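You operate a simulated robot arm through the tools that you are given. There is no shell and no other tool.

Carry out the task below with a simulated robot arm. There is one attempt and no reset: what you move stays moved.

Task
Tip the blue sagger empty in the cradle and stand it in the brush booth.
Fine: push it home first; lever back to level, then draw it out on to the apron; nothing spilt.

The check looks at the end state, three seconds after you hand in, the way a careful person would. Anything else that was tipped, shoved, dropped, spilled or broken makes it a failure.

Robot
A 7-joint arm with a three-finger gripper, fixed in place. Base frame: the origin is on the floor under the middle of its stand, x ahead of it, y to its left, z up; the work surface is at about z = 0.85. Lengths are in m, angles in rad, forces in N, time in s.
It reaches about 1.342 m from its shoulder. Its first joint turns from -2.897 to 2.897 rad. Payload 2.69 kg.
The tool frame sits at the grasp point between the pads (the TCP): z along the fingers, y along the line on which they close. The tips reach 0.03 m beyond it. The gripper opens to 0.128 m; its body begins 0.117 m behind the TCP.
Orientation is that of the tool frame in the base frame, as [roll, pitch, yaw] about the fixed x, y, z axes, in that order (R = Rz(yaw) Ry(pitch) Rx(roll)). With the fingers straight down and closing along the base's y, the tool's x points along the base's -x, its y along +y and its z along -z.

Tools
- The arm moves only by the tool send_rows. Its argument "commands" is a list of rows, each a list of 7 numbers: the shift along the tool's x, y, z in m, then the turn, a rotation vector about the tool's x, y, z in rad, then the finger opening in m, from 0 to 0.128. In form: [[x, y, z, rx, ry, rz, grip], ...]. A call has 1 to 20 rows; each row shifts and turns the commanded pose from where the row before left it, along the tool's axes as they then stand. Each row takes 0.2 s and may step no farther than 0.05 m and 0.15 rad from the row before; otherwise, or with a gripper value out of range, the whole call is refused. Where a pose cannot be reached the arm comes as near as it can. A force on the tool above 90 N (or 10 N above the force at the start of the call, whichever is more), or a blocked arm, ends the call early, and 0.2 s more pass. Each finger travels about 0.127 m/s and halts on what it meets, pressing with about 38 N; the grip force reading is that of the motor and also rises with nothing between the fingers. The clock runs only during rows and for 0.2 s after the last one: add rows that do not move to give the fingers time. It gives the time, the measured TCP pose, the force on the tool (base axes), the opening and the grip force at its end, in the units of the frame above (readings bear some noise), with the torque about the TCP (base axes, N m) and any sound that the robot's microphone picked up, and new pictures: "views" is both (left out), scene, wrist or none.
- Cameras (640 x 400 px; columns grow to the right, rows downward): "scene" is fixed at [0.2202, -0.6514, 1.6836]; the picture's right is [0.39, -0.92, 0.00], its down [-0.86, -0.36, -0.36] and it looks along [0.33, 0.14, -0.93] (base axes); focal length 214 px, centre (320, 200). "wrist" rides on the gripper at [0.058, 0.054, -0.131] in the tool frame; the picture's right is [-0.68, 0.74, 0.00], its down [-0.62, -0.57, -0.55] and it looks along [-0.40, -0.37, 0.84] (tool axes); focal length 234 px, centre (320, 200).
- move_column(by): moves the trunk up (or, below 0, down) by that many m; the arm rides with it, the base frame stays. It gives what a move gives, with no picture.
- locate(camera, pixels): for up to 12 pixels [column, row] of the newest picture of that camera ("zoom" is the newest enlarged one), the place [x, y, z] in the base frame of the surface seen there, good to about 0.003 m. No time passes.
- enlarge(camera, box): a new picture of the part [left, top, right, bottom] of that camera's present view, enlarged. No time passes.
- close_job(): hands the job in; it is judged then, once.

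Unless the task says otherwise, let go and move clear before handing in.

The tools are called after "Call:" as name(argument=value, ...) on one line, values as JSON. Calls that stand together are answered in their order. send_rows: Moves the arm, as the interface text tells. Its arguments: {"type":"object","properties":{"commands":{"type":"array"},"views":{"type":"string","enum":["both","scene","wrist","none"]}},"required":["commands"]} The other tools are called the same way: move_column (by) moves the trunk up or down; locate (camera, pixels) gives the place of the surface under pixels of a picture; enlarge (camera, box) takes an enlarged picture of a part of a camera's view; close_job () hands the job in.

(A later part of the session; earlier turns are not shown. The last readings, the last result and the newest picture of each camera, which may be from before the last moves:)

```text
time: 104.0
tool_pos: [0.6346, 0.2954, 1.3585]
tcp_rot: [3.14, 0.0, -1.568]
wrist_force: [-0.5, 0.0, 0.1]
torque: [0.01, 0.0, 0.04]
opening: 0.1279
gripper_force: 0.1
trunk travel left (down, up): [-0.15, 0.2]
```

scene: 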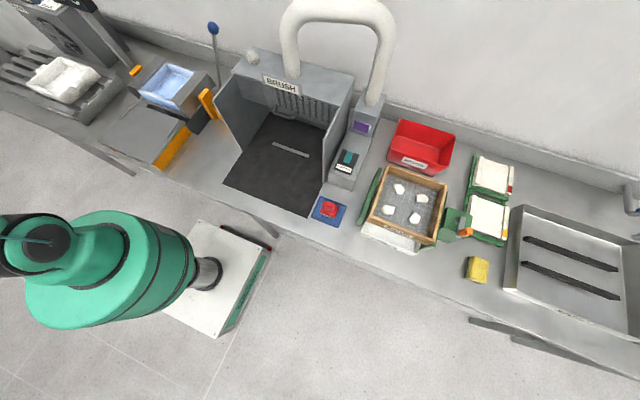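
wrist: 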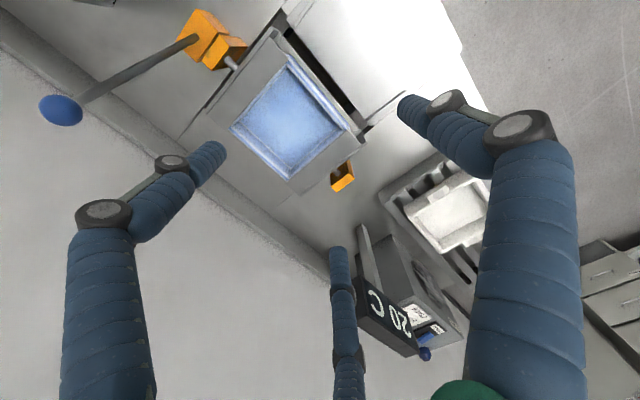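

The wrist picture shows the empty sagger at (290,115) with its front wall along (290,60)–(345,125). I'll measure that wall's faces.

Call:
enlarge(camera="wrist", box=[210, 30, 380, 190])

Call:
locate(camera="zoom", pixels=[[390, 165], [375, 180], [400, 150], [410, 140], [420, 130], [430, 120], [365, 190], [350, 205], [300, 230], [280, 100], [460, 230], [200, 240]])

```text
2.50 times, centred on (295, 110) of wrist
```

zoom: 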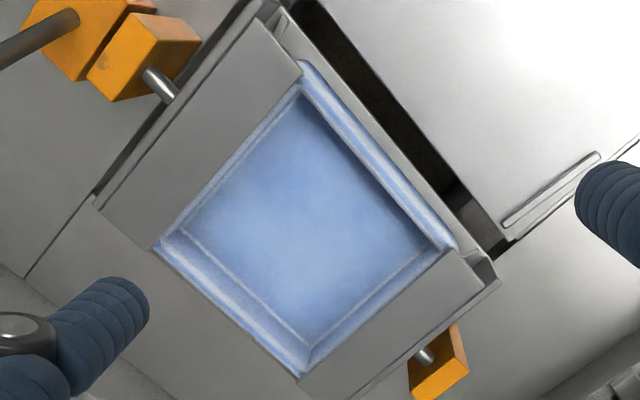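

```text
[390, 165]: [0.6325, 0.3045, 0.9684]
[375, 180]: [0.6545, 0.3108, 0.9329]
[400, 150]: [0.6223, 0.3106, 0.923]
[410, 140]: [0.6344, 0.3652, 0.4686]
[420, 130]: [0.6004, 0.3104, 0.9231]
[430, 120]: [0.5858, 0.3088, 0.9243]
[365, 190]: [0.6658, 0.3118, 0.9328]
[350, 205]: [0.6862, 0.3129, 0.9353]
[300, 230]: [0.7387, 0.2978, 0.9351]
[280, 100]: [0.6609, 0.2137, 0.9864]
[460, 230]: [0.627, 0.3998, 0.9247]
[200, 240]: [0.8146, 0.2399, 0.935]
```

I need a finer profile of the front wall, so I'll sample a few more pixels across the rim.

Call:
enlarge(camera="wrist", box=[300, 70, 350, 120])

Call:
locate(camera="zoom", pixels=[[200, 200], [220, 190], [240, 180], [260, 170], [280, 160], [300, 150], [320, 140], [340, 130], [360, 120], [300, 200], [320, 190], [340, 180]])

```text
8.00 times, centred on (325, 95) of wrist
```

zoom: 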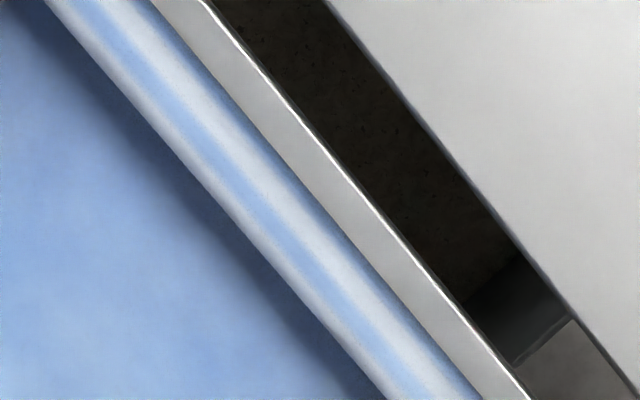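

```text
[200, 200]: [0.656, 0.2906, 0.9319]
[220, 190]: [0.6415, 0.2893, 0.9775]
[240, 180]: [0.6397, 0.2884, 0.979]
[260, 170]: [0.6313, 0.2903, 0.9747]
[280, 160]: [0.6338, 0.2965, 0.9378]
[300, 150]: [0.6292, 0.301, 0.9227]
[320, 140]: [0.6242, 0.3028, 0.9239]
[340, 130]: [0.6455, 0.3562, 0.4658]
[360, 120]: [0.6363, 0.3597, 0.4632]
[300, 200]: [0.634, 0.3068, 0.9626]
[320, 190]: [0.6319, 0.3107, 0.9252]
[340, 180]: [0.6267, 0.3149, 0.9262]
```

The front wall spans x 0.632–0.643 with its rim at z≈0.979. I'll descend straddling it to z≈1.05 first and check.

Call:
send_rows(commands=[[0, -0.0035, 0.04, 0, 0, 0, 0.128], [0, 0, 0.045, 0, 0, 0, 0.128], [0, 0, 0.045, 0, 0, 0, 0.128], [0, 0, 0.045, 0, 0, 0, 0.128], [0, 0, 0.045, 0, 0, 0, 0.128], [0, 0, 0.045, 0, 0, 0, 0.128], [0, 0, 0.04, 0, 0, 0, 0.128], [0, 0, 0, 0, 0, 0, 0.128], [0, 0, 0, 0, 0, 0, 0.128]], views="both")

```text
time: 106.0
tool_pos: [0.6368, 0.2967, 1.0513]
tcp_rot: [3.139, -0.002, -1.571]
wrist_force: [-0.9, -0.5, 0.2]
torque: [-0.04, -0.02, 0.0]
opening: 0.1279
gripper_force: 0.1
trunk travel left (down, up): [-0.15, 0.2]
```

scene: 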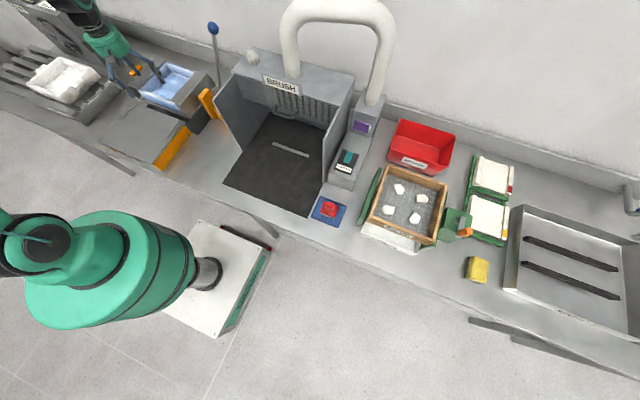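
wrist: 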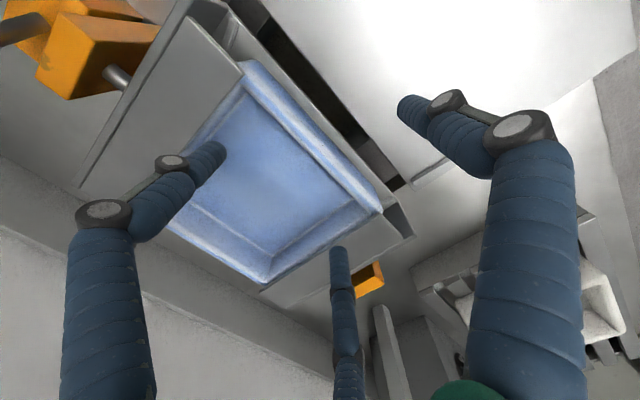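

From the fingertip pixels (402,105), (218,148) and (338,248), the fingers sit 120° apart and close radially. Fully open, the inner two would come close to the side walls. I'll narrow the opening to 0.07, then descend over the front wall to z≈0.973.

Call:
send_rows(commands=[[0, -0.003, 0, 0, 0, 0, 0.07], [0, 0, 0, 0, 0, 0, 0.07], [0, 0, 0, 0, 0, 0, 0.07], [0, 0, 0.025, 0, 0, 0, 0.07], [0, 0, 0, 0, 0, 0, 0.07]], views="both")

```text
time: 107.2
tool_pos: [0.6394, 0.2949, 1.0271]
tcp_rot: [3.14, 0.001, -1.569]
wrist_force: [-0.3, 0.4, 0.2]
torque: [0.0, 0.05, -0.01]
opening: 0.0702
gripper_force: 0.1
trunk travel left (down, up): [-0.15, 0.2]
```

scene: 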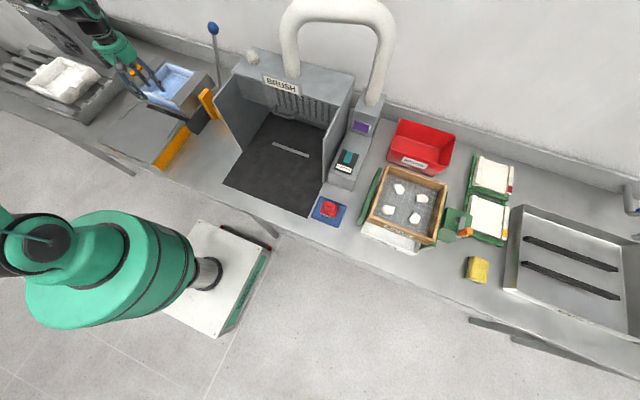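
wrist: 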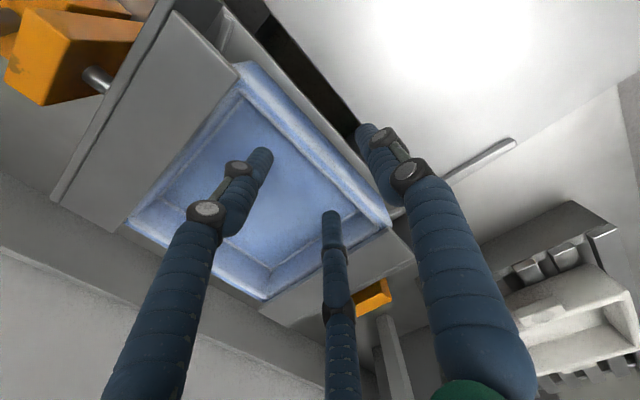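

Two fingertips, (262,155) and (330,215), are over the inside and one, (370,132), is outside the front wall. I'll lower to z≈0.973.

Call:
send_rows(commands=[[0, 0, 0.02, 0, 0, 0, 0.07], [0, 0, 0.02, 0, 0, 0, 0.07], [0, 0, 0.013, 0, 0, 0, 0.07], [0, 0, 0, 0, 0, 0, 0.07]], views="both")

```text
time: 108.2
tool_pos: [0.6397, 0.2932, 0.9756]
tcp_rot: [3.14, 0.001, -1.572]
wrist_force: [0.3, -0.1, 0.2]
torque: [0.0, -0.05, 0.0]
opening: 0.0699
gripper_force: 0.0
trunk travel left (down, up): [-0.15, 0.2]
```

scene: 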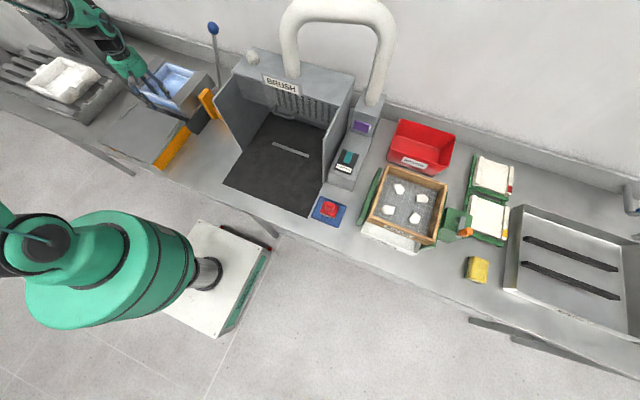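
wrist: 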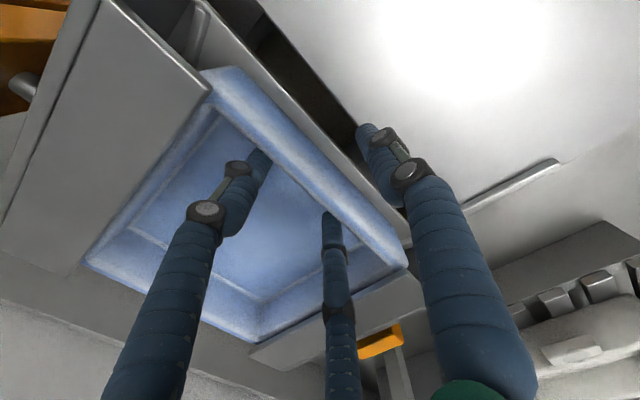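

Both inner tips are clear of the floor with no contact force. I'll close on the wall gradually.

Call:
send_rows(commands=[[0, 0, 0, 0, 0, 0, 0.05], [0, 0, 0, 0, 0, 0, 0.03], [0, 0, 0, 0, 0, 0, 0.015], [0, 0, 0, 0, 0, 0, 0.005], [0, 0, 0, 0, 0, 0, 0.0], [0, 0, 0, 0, 0, 0, 0.0]], views="both")

```text
time: 109.6
tool_pos: [0.6403, 0.2925, 0.9755]
tcp_rot: [3.141, 0.0, -1.569]
wrist_force: [2.5, 0.5, 2.7]
torque: [0.08, -0.01, -0.03]
opening: 0.0239
gripper_force: 38.0
trunk travel left (down, up): [-0.15, 0.2]
```

scene: 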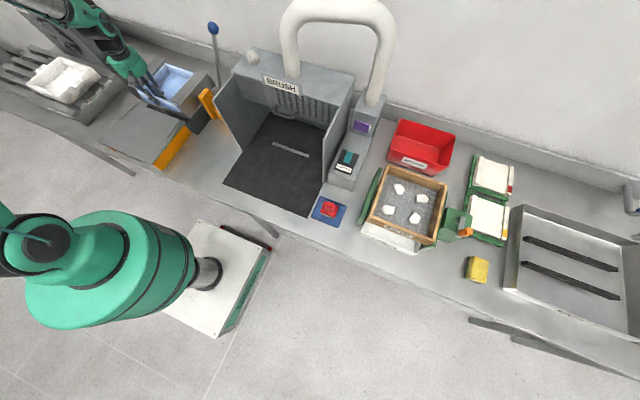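
wrist: 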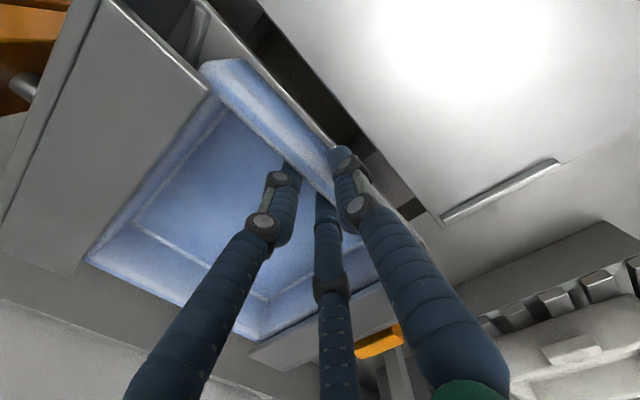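

The wall is gripped (opening 0.024, 38 N). I'll raise 1 mm and draw the sagger slowly out toward −x.

Call:
send_rows(commands=[[0, 0, -0.001, 0, 0, 0, 0.0], [0, 0.004, 0, 0, 0, 0, 0.0], [0, 0.006, 0, 0, 0, 0, 0.0], [0, 0.006, 0, 0, 0, 0, 0.0], [0, 0.006, 0, 0, 0, 0, 0.0], [0, 0.006, 0, 0, 0, 0, 0.0], [0, 0.006, 0, 0, 0, 0, 0.0], [0, 0, 0, 0, 0, 0, 0.0]], views="both")

```text
time: 111.4
tool_pos: [0.6044, 0.2958, 0.9768]
tcp_rot: [-3.141, 0.001, -1.571]
wrist_force: [-2.1, -0.4, 0.3]
torque: [-0.02, 0.28, -0.06]
opening: 0.0242
gripper_force: 37.4
trunk travel left (down, up): [-0.15, 0.2]
```

scene: 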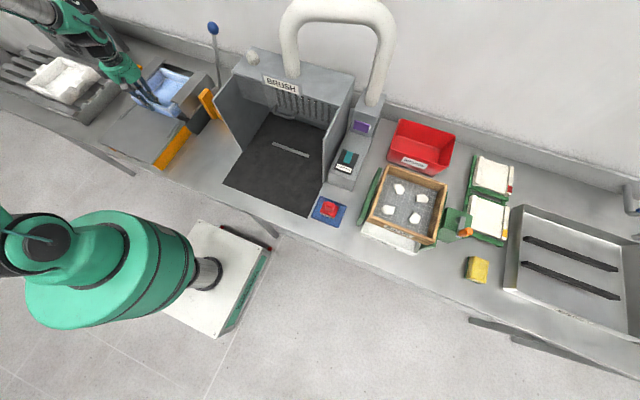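
wrist: 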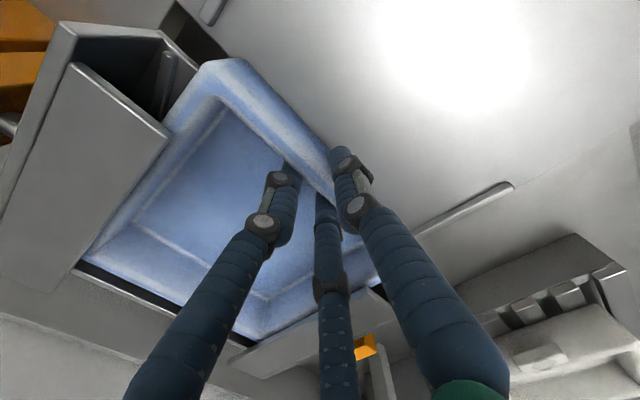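

The sagger follows cleanly at 2 N, and its front is now crossing the gap to the apron edge near x≈0.59. I'll go on gently.

Call:
send_rows(commands=[[0, 0.005, 0, 0, 0, 0, 0.0], [0, 0.005, 0, 0, 0, 0, 0.0], [0, 0.005, 0, 0, 0, 0, 0.0], [0, 0.005, 0, 0, 0, 0, 0.0], [0, 0.005, 0, 0, 0, 0, 0.0], [0, 0.005, 0, 0, 0, 0, 0.0], [0, 0.005, 0, 0, 0, 0, 0.0], [0, 0, 0, 0, 0, 0, 0.0]], views="both")

```text
time: 113.2
tool_pos: [0.571, 0.2954, 0.9776]
tcp_rot: [3.137, 0.0, -1.571]
wrist_force: [-0.3, 0.3, -0.5]
torque: [0.0, 0.46, 0.0]
opening: 0.0242
gripper_force: 38.1
trunk travel left (down, up): [-0.15, 0.2]
```

scene: 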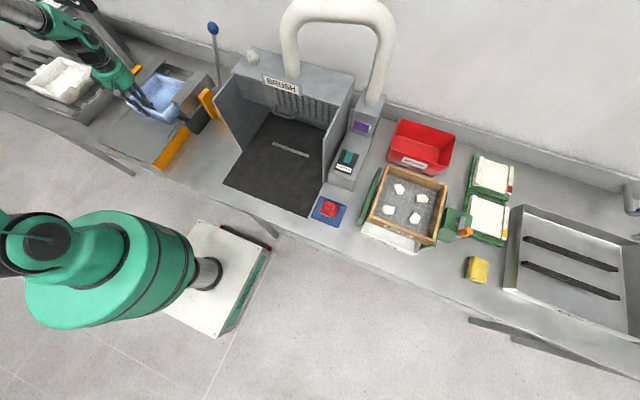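
wrist: 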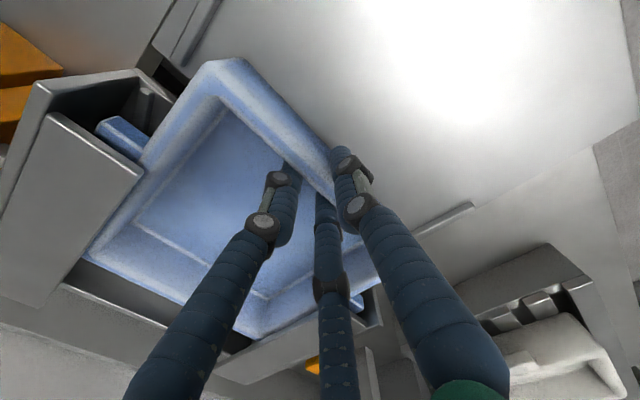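

The lugs are emerging from under the lips and the sagger rides straight onto the apron. I'll continue drawing it out.

Call:
send_rows(commands=[[0, 0.007, 0, 0, 0, 0, 0.0], [0, 0.007, 0, 0, 0, 0, 0.0], [0, 0.007, 0, 0, 0, 0, 0.0], [0, 0.007, 0, 0, 0, 0, 0.0], [0, 0.007, 0, 0, 0, 0, 0.0], [0, 0.007, 0, 0, 0, 0, 0.0], [0, 0.007, 0, 0, 0, 0, 0.0], [0, 0.007, 0, 0, 0, 0, 0.0], [0, 0.007, 0, 0, 0, 0, 0.0], [0, 0.007, 0, 0, 0, 0, 0.0], [0, 0.007, 0, 0, 0, 0, 0.0], [0, 0.007, 0, 0, 0, 0, 0.0], [0, 0, 0, 0, 0, 0, 0.0]], views="both")

```text
time: 116.0
tool_pos: [0.4854, 0.2966, 0.9775]
tcp_rot: [3.138, 0.001, -1.57]
wrist_force: [-0.4, -0.3, 0.5]
torque: [0.11, 0.42, 0.05]
opening: 0.0244
gripper_force: 38.2
trunk travel left (down, up): [-0.15, 0.2]
```

scene: 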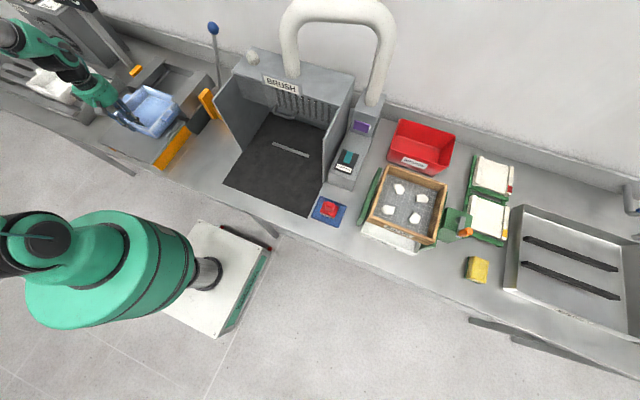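
wrist: 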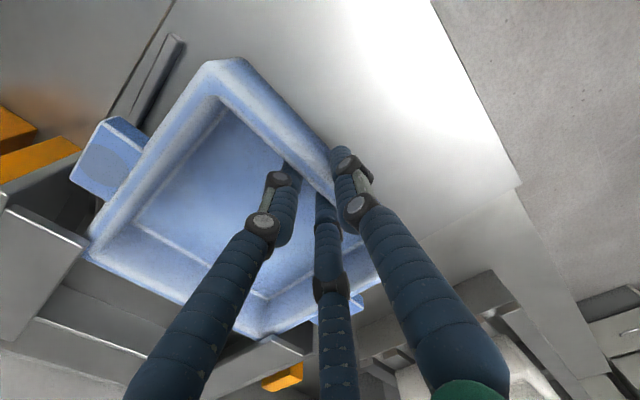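

It is halfway onto the apron, and straight. I'll draw it the last 9 cm so it lies fully on the apron.

Call:
send_rows(commands=[[0, 0.007, 0, 0, 0, 0, 0.0], [0, 0.007, 0, 0, 0, 0, 0.0], [0, 0.007, 0, 0, 0, 0, 0.0], [0, 0.007, 0, 0, 0, 0, 0.0], [0, 0.007, 0, 0, 0, 0, 0.0], [0, 0.007, 0, 0, 0, 0, 0.0], [0, 0.007, 0, 0, 0, 0, 0.0], [0, 0.007, 0, 0, 0, 0, 0.0], [0, 0.007, 0, 0, 0, 0, 0.0], [0, 0.007, 0, 0, 0, 0, 0.0], [0, 0.007, 0, 0, 0, 0, 0.0], [0, 0.007, 0, 0, 0, 0, 0.0], [0, 0.006, 0, 0, 0, 0, 0.0], [0, 0, 0, 0, 0, 0, 0.0]], views="both")

Call:
enlarge(camera="scene", box=[85, 50, 225, 170])

```text
time: 119.0
tool_pos: [0.398, 0.2947, 0.977]
tcp_rot: [3.141, 0.0, -1.569]
wrist_force: [-0.3, -0.5, 0.2]
torque: [0.07, 0.47, 0.0]
opening: 0.0245
gripper_force: 37.7
trunk travel left (down, up): [-0.15, 0.2]
```

scene: 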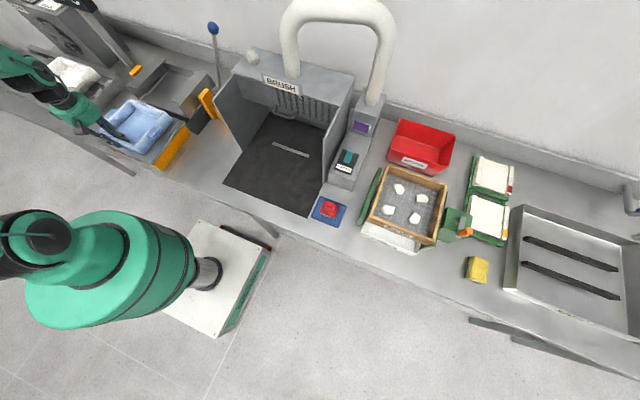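
wrist: 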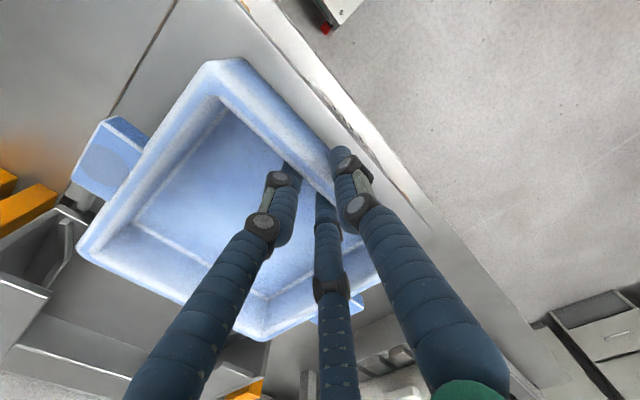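

```text
3.33 times, centred on (155, 110) of scene
```

zoom: 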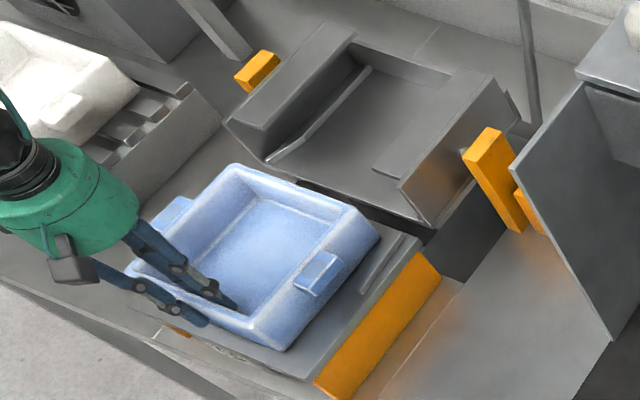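

The sagger is fully out on the apron and empty, and the cradle is level and clean. I'll test-lift 5 mm to weigh it and see how the wall grip copes.

Call:
send_rows(commands=[[0, 0, -0.003, 0, 0, 0, 0.0], [0, 0, -0.003, 0, 0, 0, 0.0], [0, 0, 0, 0, 0, 0, 0.0], [0, 0, 0, 0, 0, 0, 0.0]], views="both")

Call:
enlarge(camera="scene", box=[85, 50, 225, 170])

```text
time: 120.0
tool_pos: [0.398, 0.2945, 0.9843]
tcp_rot: [3.14, -0.002, -1.57]
wrist_force: [-0.5, -0.2, -7.0]
torque: [-0.08, 0.7, -0.02]
opening: 0.0241
gripper_force: 37.9
trunk travel left (down, up): [-0.15, 0.2]
```

scene: 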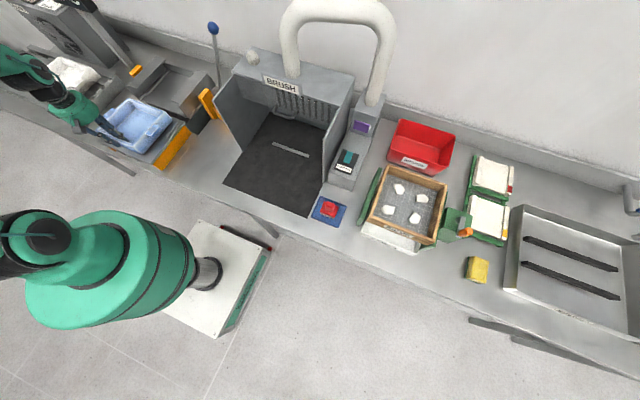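
wrist: 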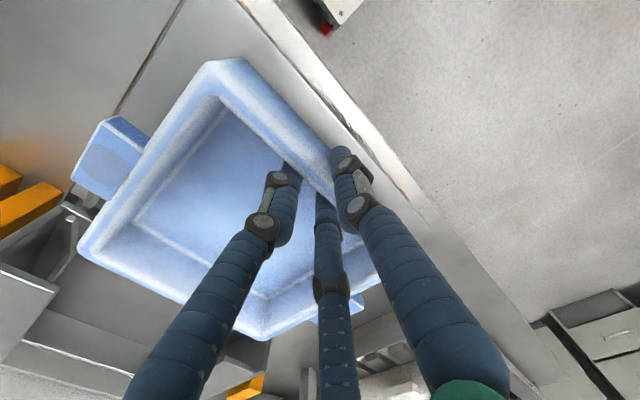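

```text
3.33 times, centred on (155, 110) of scene
```

zoom: 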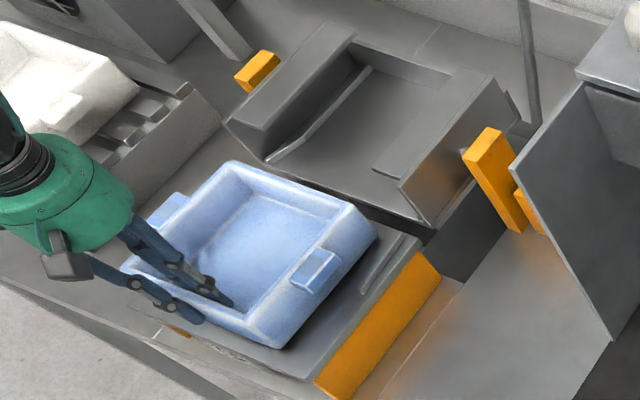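

It weighs 7 N with 0.7 N m about the grip, so it is fully off the apron and held. I'll check whether it stays level by measuring near and far rim heights.

Call:
locate(camera="zoom", pixels=[[230, 165], [350, 205], [290, 185], [270, 325], [240, 315], [320, 260], [165, 210], [260, 240], [340, 245], [290, 345], [375, 235], [200, 240]])

Call:
send_rows(commands=[[0, 0, -0.01, 0, 0, 0, 0.0], [0, 0, -0.01, 0, 0, 0, 0.0], [0, 0, 0, 0, 0, 0, 0.0], [0, 0, 0, 0, 0, 0, 0.0]], views="both")

Call:
enlarge(camera="scene", box=[85, 50, 225, 170])

Call:
locate(camera="zoom", pixels=[[230, 160], [350, 200], [290, 180], [270, 320], [240, 310], [320, 255], [165, 205], [260, 240], [340, 240]])

```text
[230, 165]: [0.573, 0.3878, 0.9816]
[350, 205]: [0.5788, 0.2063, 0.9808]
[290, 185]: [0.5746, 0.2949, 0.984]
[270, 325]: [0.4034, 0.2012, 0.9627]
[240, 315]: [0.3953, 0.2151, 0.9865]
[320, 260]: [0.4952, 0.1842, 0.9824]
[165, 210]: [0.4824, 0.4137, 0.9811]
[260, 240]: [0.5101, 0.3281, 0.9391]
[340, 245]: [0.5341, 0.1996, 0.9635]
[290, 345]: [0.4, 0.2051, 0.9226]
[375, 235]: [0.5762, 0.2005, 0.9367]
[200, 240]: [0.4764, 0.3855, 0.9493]
```

```text
time: 121.0
tool_pos: [0.3976, 0.2942, 1.0038]
tcp_rot: [3.138, 0.0, -1.57]
wrist_force: [0.5, -0.8, -7.6]
torque: [-0.04, 0.71, -0.02]
opening: 0.0243
gripper_force: 38.1
trunk travel left (down, up): [-0.15, 0.2]
```

scene: 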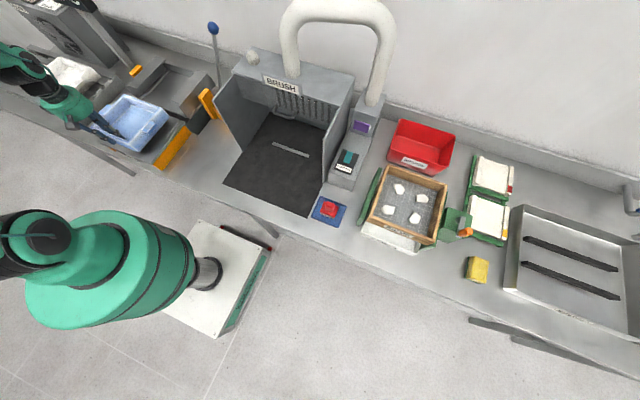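
wrist: 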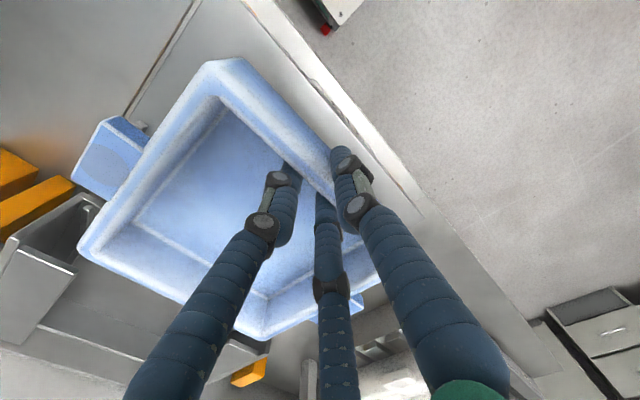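

```text
3.33 times, centred on (155, 110) of scene
```

zoom: 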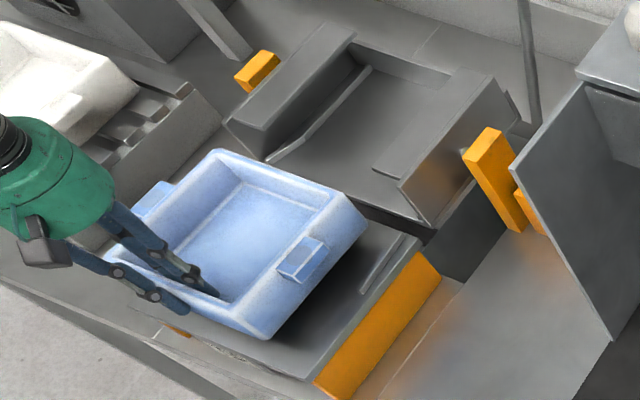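

```text
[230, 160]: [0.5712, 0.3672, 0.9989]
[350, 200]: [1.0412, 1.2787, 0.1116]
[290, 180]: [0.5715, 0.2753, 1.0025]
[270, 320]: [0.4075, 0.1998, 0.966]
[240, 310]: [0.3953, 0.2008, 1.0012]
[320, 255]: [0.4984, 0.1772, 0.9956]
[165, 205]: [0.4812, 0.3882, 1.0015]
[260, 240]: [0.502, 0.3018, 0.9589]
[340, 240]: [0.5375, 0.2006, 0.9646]
```

The sagger hangs level (near rim 1.001, far rim ≈1.001) with a steady grip. Before carrying it, I'll measure the booth's walls, floor, bar and hood.

Call:
enlarge(camera="scene", box=[210, 50, 380, 220])

Call:
locate(camera="zoom", pixels=[[60, 60], [120, 240], [200, 150], [330, 125], [275, 385], [80, 310], [300, 300], [160, 240], [270, 235], [320, 250], [200, 200], [380, 130]])

Call:
locate(camera="zoom", pixels=[[90, 65], [190, 100], [340, 130], [325, 165], [250, 155], [230, 130], [60, 250], [240, 330], [180, 290], [200, 250], [290, 385], [130, 140]])

```text
2.35 times, centred on (295, 135) of scene
```

zoom: 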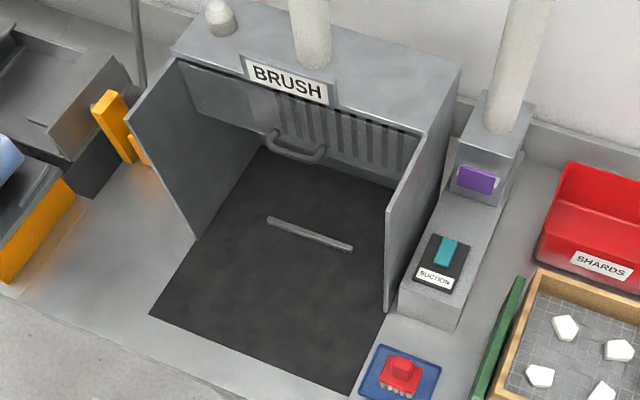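

```text
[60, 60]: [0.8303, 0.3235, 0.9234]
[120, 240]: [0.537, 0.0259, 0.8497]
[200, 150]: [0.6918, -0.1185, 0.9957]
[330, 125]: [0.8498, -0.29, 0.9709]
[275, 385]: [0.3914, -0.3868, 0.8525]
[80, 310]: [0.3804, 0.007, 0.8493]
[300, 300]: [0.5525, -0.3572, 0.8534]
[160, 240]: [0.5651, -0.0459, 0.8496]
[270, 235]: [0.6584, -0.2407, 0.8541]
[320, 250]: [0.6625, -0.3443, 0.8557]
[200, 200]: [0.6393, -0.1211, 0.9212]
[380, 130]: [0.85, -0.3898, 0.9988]
```

```text
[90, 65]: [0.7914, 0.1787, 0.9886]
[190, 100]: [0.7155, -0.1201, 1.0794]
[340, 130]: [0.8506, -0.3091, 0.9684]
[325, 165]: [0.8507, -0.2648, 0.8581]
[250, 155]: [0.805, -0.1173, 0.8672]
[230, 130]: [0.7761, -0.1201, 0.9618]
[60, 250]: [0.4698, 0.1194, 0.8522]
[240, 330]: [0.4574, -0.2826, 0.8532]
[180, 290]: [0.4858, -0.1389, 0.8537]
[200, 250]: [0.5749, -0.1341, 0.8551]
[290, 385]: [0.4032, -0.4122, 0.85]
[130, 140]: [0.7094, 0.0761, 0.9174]
```

The booth floor is at z≈0.854, its left wall at y≈−0.12 and its back grille at x≈0.85. There is a bar near x≈0.66 and a handle-like loop near the back, so I'll zoom in on those and the right wall.

Call:
enlarge(camera="scene", box=[255, 70, 345, 160])

Call:
locate(camera="zoom", pixels=[[90, 310], [200, 345], [270, 375], [100, 295], [190, 325], [120, 170], [160, 195], [200, 185], [100, 150], [70, 140], [300, 150], [300, 250]])

Call:
enlarge(camera="scene", box=[295, 70, 385, 220])

Call:
locate(camera="zoom", pixels=[[235, 160], [210, 250], [200, 300], [240, 200], [220, 100], [250, 300], [270, 230], [180, 290], [190, 180], [245, 110], [180, 360], [215, 355]])

```text
4.44 times, centred on (300, 115) of scene
```

zoom: 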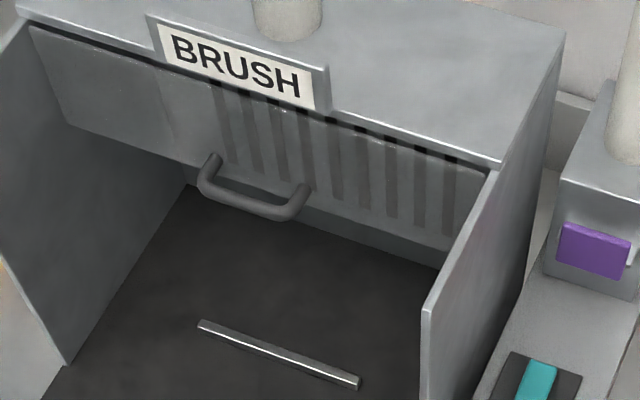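

```text
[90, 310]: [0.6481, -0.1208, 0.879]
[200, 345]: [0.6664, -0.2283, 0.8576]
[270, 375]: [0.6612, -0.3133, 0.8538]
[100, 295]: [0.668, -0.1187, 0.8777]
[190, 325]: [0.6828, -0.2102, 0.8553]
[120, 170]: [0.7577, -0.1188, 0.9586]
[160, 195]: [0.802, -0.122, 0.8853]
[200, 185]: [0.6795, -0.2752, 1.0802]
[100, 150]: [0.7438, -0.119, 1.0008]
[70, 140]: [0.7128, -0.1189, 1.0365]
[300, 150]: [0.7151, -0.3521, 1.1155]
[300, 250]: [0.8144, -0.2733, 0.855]
```

```text
2.67 times, centred on (340, 145) of scene
```

zoom: 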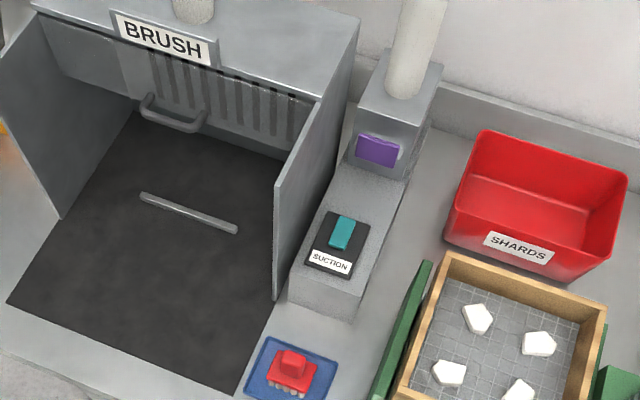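

```text
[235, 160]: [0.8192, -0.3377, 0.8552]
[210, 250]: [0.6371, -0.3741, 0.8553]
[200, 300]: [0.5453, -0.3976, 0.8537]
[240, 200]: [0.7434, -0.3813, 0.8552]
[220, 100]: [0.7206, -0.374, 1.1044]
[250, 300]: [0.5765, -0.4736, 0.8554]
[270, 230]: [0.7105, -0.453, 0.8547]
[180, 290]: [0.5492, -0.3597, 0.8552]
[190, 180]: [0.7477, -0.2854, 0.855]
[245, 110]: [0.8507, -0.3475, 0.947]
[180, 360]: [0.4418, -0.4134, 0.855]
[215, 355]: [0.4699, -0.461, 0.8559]
```

A raised sash hangs from the hood at x≈0.72 with a handle reaching to (0.68, −0.275, 1.08), which I must avoid. I'll inspect the bar on the floor at high zoom.

Call:
enlarge(camera="scene", box=[265, 135, 315, 165])

Call:
locate(camera="zoom", pixels=[[110, 125], [200, 165], [300, 205], [400, 245], [520, 285], [300, 190], [300, 215], [300, 240], [105, 140], [530, 290], [90, 115], [300, 170]])

Call:
enlarge(camera="scene", box=[280, 90, 320, 120])

Call:
locate(camera="zoom", pixels=[[80, 180], [60, 140], [320, 250], [440, 240], [470, 180], [240, 200], [300, 60], [150, 60], [560, 200], [320, 150]])

```text
12.80 times, centred on (290, 150) of scene
```

zoom: 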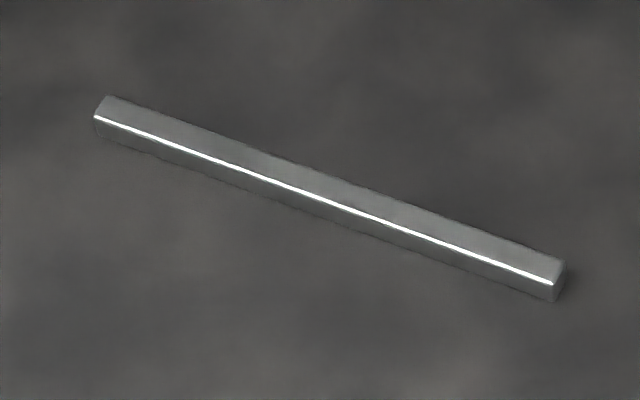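

```text
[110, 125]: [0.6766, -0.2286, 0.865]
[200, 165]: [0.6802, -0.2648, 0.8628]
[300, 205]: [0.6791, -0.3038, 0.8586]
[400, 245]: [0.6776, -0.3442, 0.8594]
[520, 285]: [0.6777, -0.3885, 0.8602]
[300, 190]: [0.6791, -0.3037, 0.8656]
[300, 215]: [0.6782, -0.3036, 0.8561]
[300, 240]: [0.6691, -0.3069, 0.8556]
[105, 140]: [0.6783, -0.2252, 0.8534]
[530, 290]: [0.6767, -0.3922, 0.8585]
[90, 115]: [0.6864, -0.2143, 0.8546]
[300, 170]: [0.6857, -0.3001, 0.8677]
```

```text
13.33 times, centred on (300, 105) of scene
```

zoom: 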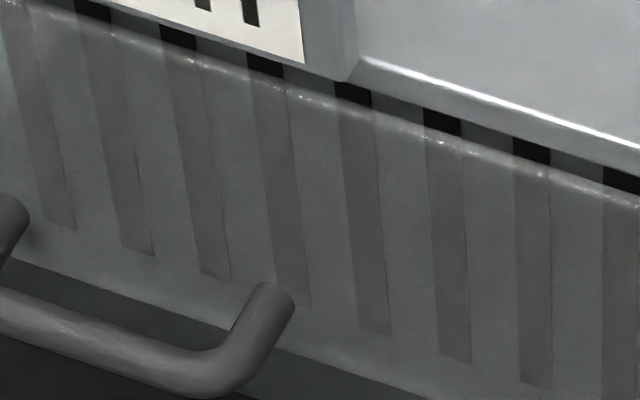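

```text
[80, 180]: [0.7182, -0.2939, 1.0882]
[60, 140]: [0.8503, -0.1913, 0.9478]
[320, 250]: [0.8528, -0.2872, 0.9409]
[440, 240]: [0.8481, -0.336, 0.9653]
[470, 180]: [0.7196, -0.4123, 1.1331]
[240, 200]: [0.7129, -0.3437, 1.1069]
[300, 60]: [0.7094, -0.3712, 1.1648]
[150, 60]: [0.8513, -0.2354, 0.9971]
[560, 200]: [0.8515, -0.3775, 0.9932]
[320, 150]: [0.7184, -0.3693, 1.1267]
```

The bar is a low stop at x≈0.678–0.688, y −0.225 to −0.392, 12 mm high, and the sagger fits flat just in front of it, centred at y≈−0.308. I'll lift to z≈1.07 and carry sideways toward the booth, staying in front of the walls.

Call:
send_rows(commands=[[0, 0, -0.015, 0, 0, 0, 0.0], [0, 0, -0.02, 0, 0, 0, 0.0], [0, 0, -0.02, 0, 0, 0, 0.0], [0, 0, -0.012, 0, 0, 0, 0.0], [0, 0, 0, 0, 0, 0, 0.0], [0.01, 0, 0, 0, 0, 0, 0.0], [0.015, 0, 0, 0, 0, 0, 0.0], [0.02, 0, 0, 0, 0, 0, 0.0], [0.02, 0, 0, 0, 0, 0, 0.0], [0.02, 0, 0, 0, 0, 0, 0.0], [0.015, 0, 0, 0, 0, 0, 0.0], [0.01, 0, 0, 0, 0, 0, 0.0], [0, 0, 0, 0, 0, 0, 0.0]], views="both")

```text
time: 123.8
tool_pos: [0.3963, 0.1837, 1.0726]
tcp_rot: [3.14, 0.001, -1.567]
wrist_force: [0.4, -0.1, -7.7]
torque: [-0.09, 0.67, -0.02]
opening: 0.0243
gripper_force: 38.6
trunk travel left (down, up): [-0.15, 0.2]
```

scene: 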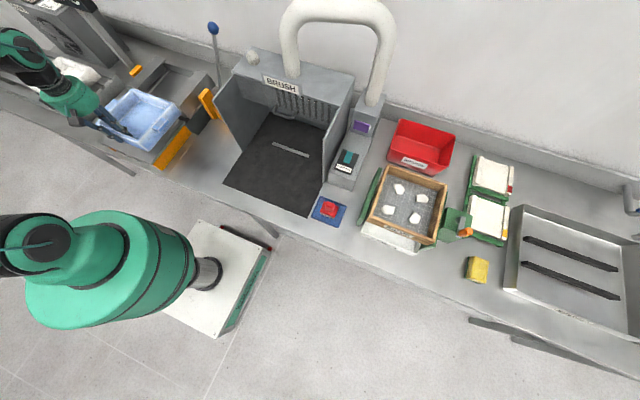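
wrist: 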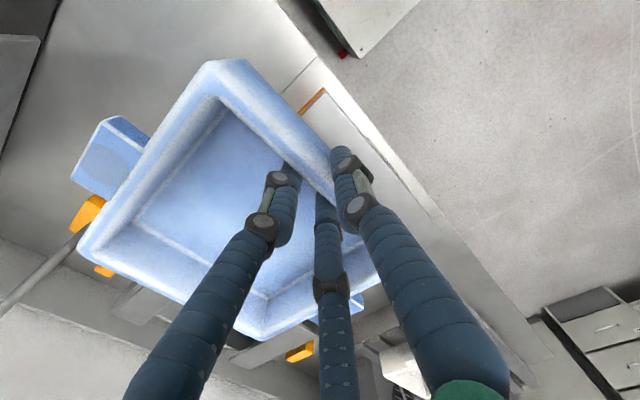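

The sagger holds steady with no slip in the picture, and the weight is −7.7 N. I'll carry on sideways toward y≈−0.25.

Call:
send_rows(commands=[[0.01, 0, 0, 0, 0, 0, 0.0], [0.018, 0, 0, 0, 0, 0, 0.0], [0.025, 0, 0, 0, 0, 0, 0.0], [0.025, 0, 0, 0, 0, 0, 0.0], [0.025, 0, 0, 0, 0, 0, 0.0], [0.025, 0, 0, 0, 0, 0, 0.0], [0.025, 0, 0, 0, 0, 0, 0.0], [0.025, 0, 0, 0, 0, 0, 0.0], [0.025, 0, 0, 0, 0, 0, 0.0], [0.025, 0, 0, 0, 0, 0, 0.0], [0.02, 0, 0, 0, 0, 0, 0.0], [0.012, 0, 0, 0, 0, 0, 0.0], [0, 0, 0, 0, 0, 0, 0.0], [0, 0, 0, 0, 0, 0, 0.0]], views="both")

```text
time: 126.8
tool_pos: [0.3998, -0.0747, 1.0714]
tcp_rot: [3.141, -0.001, -1.569]
wrist_force: [-0.1, 0.2, -8.0]
torque: [-0.05, 0.7, -0.01]
opening: 0.0243
gripper_force: 38.0
trunk travel left (down, up): [-0.15, 0.2]
```

scene: 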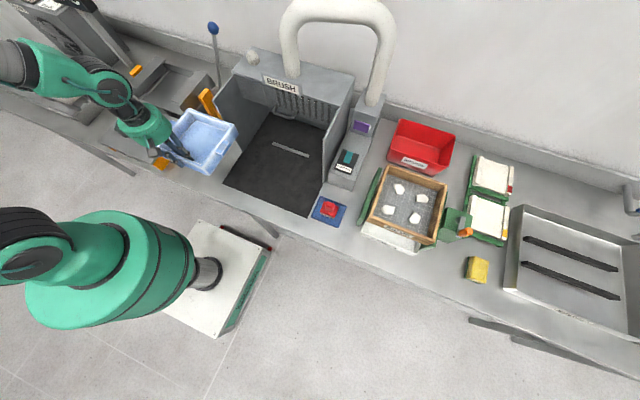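
wrist: 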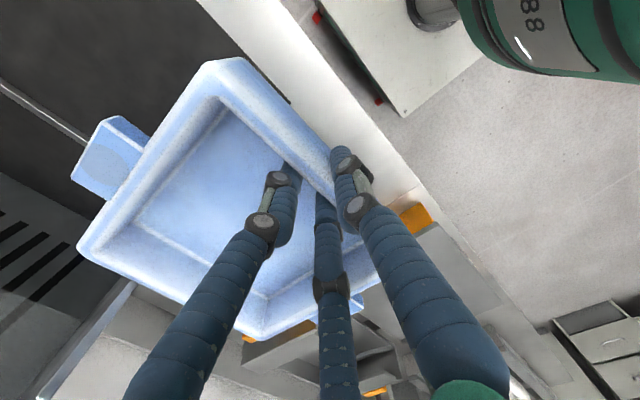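

The sagger has passed in front of the booth's left wall with no contact (forces unchanged). I'll continue to y≈−0.308.

Call:
send_rows(commands=[[0.01, 0, 0, 0, 0, 0, 0.0], [0.018, 0, 0, 0, 0, 0, 0.0], [0.025, 0, 0, 0, 0, 0, 0.0], [0.025, 0, 0, 0, 0, 0, 0.0], [0.025, 0, 0, 0, 0, 0, 0.0], [0.025, 0, 0, 0, 0, 0, 0.0], [0.025, 0, 0, 0, 0, 0, 0.0], [0.025, 0, 0, 0, 0, 0, 0.0], [0.025, 0, 0, 0, 0, 0, 0.0], [0.018, 0, 0, 0, 0, 0, 0.0], [0.012, 0, 0, 0, 0, 0, 0.0], [0, 0, 0, 0, 0, 0, 0.0], [0, 0, 0, 0, 0, 0, 0.0]], views="both")

```text
time: 129.6
tool_pos: [0.3981, -0.3088, 1.0723]
tcp_rot: [3.14, 0.0, -1.57]
wrist_force: [-0.3, 0.0, -7.8]
torque: [-0.1, 0.67, 0.03]
opening: 0.0242
gripper_force: 38.6
trunk travel left (down, up): [-0.15, 0.2]
```

scene: 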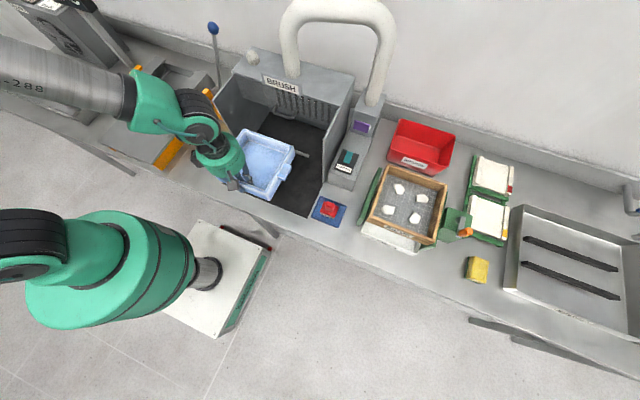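
wrist: 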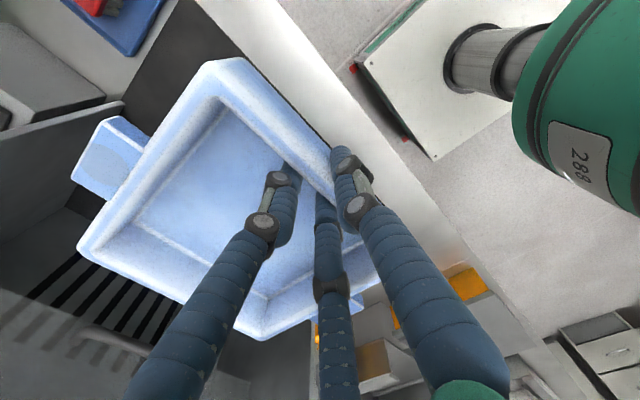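

The sagger is in front of the booth mouth at y≈−0.309. I'll check the arm's clearance to the booth wall and lever, and the sagger's location, before lowering.

Call:
locate(camera="scene", pixels=[[60, 75], [130, 95], [170, 110], [200, 120], [215, 150], [225, 165], [250, 135], [293, 150], [262, 190], [290, 178]])

Call:
enlarge(camera="scene", box=[180, 80, 340, 220])

Call:
locate(camera="zoom", pixels=[[255, 150], [440, 210], [345, 180], [330, 335], [280, 320], [370, 270], [330, 230], [445, 270], [345, 345], [460, 205]])

```text
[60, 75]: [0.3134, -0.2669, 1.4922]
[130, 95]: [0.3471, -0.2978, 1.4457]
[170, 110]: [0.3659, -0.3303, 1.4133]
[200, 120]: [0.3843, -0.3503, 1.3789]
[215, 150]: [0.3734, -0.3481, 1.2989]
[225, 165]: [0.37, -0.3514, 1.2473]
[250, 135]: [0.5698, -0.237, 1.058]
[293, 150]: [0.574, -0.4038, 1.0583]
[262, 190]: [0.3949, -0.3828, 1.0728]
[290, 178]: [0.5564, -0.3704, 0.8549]
```

```text
2.86 times, centred on (260, 150) of scene
```

zoom: 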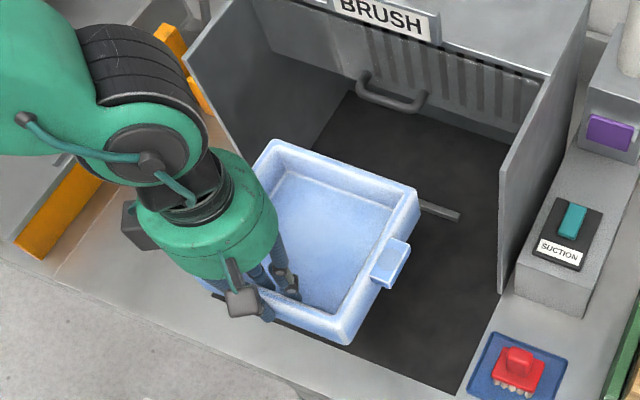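

```text
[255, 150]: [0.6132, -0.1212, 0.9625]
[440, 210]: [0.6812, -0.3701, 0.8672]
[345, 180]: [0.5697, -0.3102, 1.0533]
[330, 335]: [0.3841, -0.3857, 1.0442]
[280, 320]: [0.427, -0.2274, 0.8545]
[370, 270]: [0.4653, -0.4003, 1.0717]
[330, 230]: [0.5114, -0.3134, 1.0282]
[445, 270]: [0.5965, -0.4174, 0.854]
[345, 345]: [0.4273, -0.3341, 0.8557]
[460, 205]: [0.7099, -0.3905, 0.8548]
```

The sagger droops about 5° nose-down (front rim 1.073, far rim 1.058) and the arm is high and clear. I'll lower it to just above bar height in front of the booth before moving it in beneath the handle.

Call:
send_rows(commands=[[0, 0, 0.012, 0, 0, 0, 0.0], [0, 0, 0.02, 0, 0, 0, 0.0], [0, 0, 0.02, 0, 0, 0, 0.0], [0, 0, 0.02, 0, 0, 0, 0.0], [0, 0, 0.02, 0, 0, 0, 0.0], [0, 0, 0.018, 0, 0, 0, 0.0], [0, 0, 0.012, 0, 0, 0, 0.0], [0, 0, 0, 0, 0, 0, 0.0], [0, 0, 0, 0, 0, 0, 0.0]], views="both")

Call:
enlarge(camera="scene", box=[180, 80, 340, 220])

```text
time: 131.6
tool_pos: [0.3984, -0.3068, 0.9494]
tcp_rot: [3.141, -0.001, -1.57]
wrist_force: [0.2, 0.4, -7.8]
torque: [-0.06, 0.67, -0.03]
opening: 0.0242
gripper_force: 38.3
trunk travel left (down, up): [-0.15, 0.2]
```

scene: 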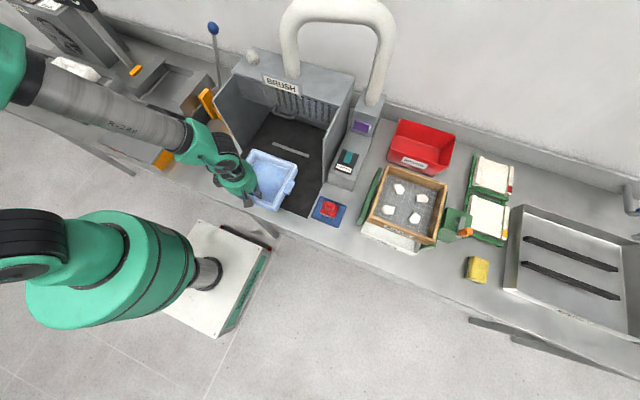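
wrist: 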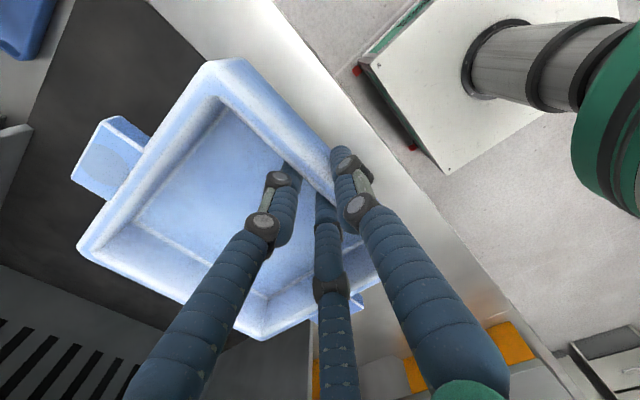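

```text
2.86 times, centred on (260, 150) of scene
```

zoom: 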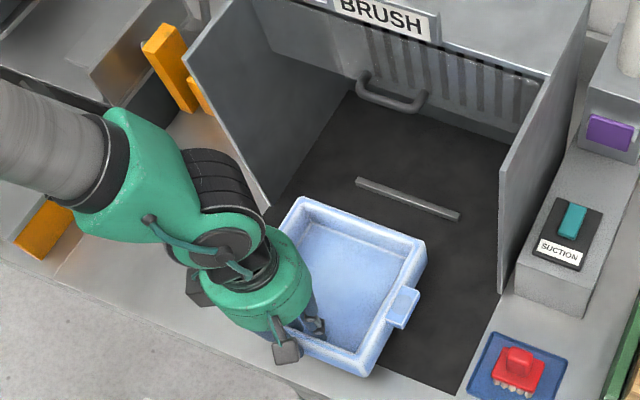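

Rim and bottom clearances look right: the far bottom is about 0.878, above the bar top at 0.866. I'll move the sagger forward 9 cm into the booth, stopping short of the bar.

Call:
send_rows(commands=[[0, -0.008, 0, 0, 0, 0, 0.0], [0, -0.012, 0, 0, 0, 0, 0.0], [0, -0.015, 0, 0, 0, 0, 0.0], [0, -0.015, 0, 0, 0, 0, 0.0], [0, -0.015, 0, 0, 0, 0, 0.0], [0, -0.01, 0, 0, 0, 0, 0.0], [0, -0.007, 0, 0, 0, 0, 0.0], [0, 0, 0, 0, 0, 0, 0.0], [0, 0, 0, 0, 0, 0, 0.0]], views="both")

Call:
enlarge(camera="scene", box=[210, 90, 340, 210])

Call:
locate(camera="zoom", pixels=[[240, 165], [350, 205], [300, 190], [395, 220], [330, 345], [290, 330], [345, 265], [275, 155], [380, 190], [300, 250], [365, 235], [260, 165]])

```text
time: 133.6
tool_pos: [0.4798, -0.3081, 0.951]
tcp_rot: [3.139, -0.001, -1.57]
wrist_force: [0.0, -0.7, -7.8]
torque: [-0.09, 0.72, -0.01]
opening: 0.024
gripper_force: 38.1
trunk travel left (down, up): [-0.15, 0.2]
```

scene: 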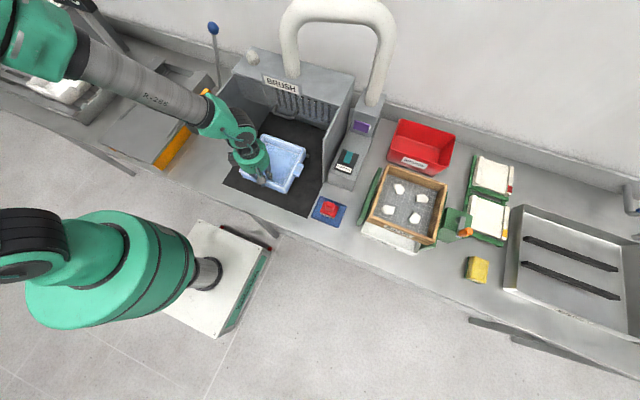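
wrist: 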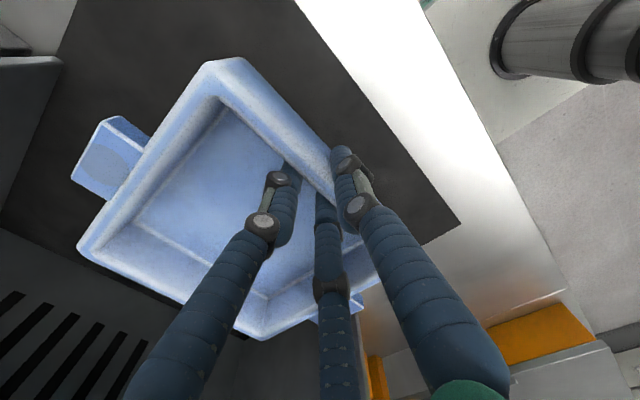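

```text
3.33 times, centred on (275, 150) of scene
```

zoom: 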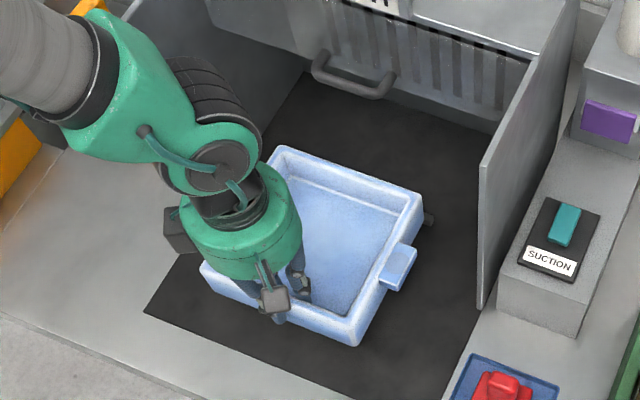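

```text
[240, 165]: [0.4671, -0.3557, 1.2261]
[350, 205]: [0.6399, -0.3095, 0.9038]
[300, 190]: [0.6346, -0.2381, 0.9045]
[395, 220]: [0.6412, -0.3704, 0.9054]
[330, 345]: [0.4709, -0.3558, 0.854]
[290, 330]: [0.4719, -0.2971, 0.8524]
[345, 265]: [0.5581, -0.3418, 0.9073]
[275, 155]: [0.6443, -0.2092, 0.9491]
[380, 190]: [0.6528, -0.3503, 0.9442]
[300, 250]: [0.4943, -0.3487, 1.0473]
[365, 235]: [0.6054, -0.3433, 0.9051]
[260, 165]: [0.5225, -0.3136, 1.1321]
```

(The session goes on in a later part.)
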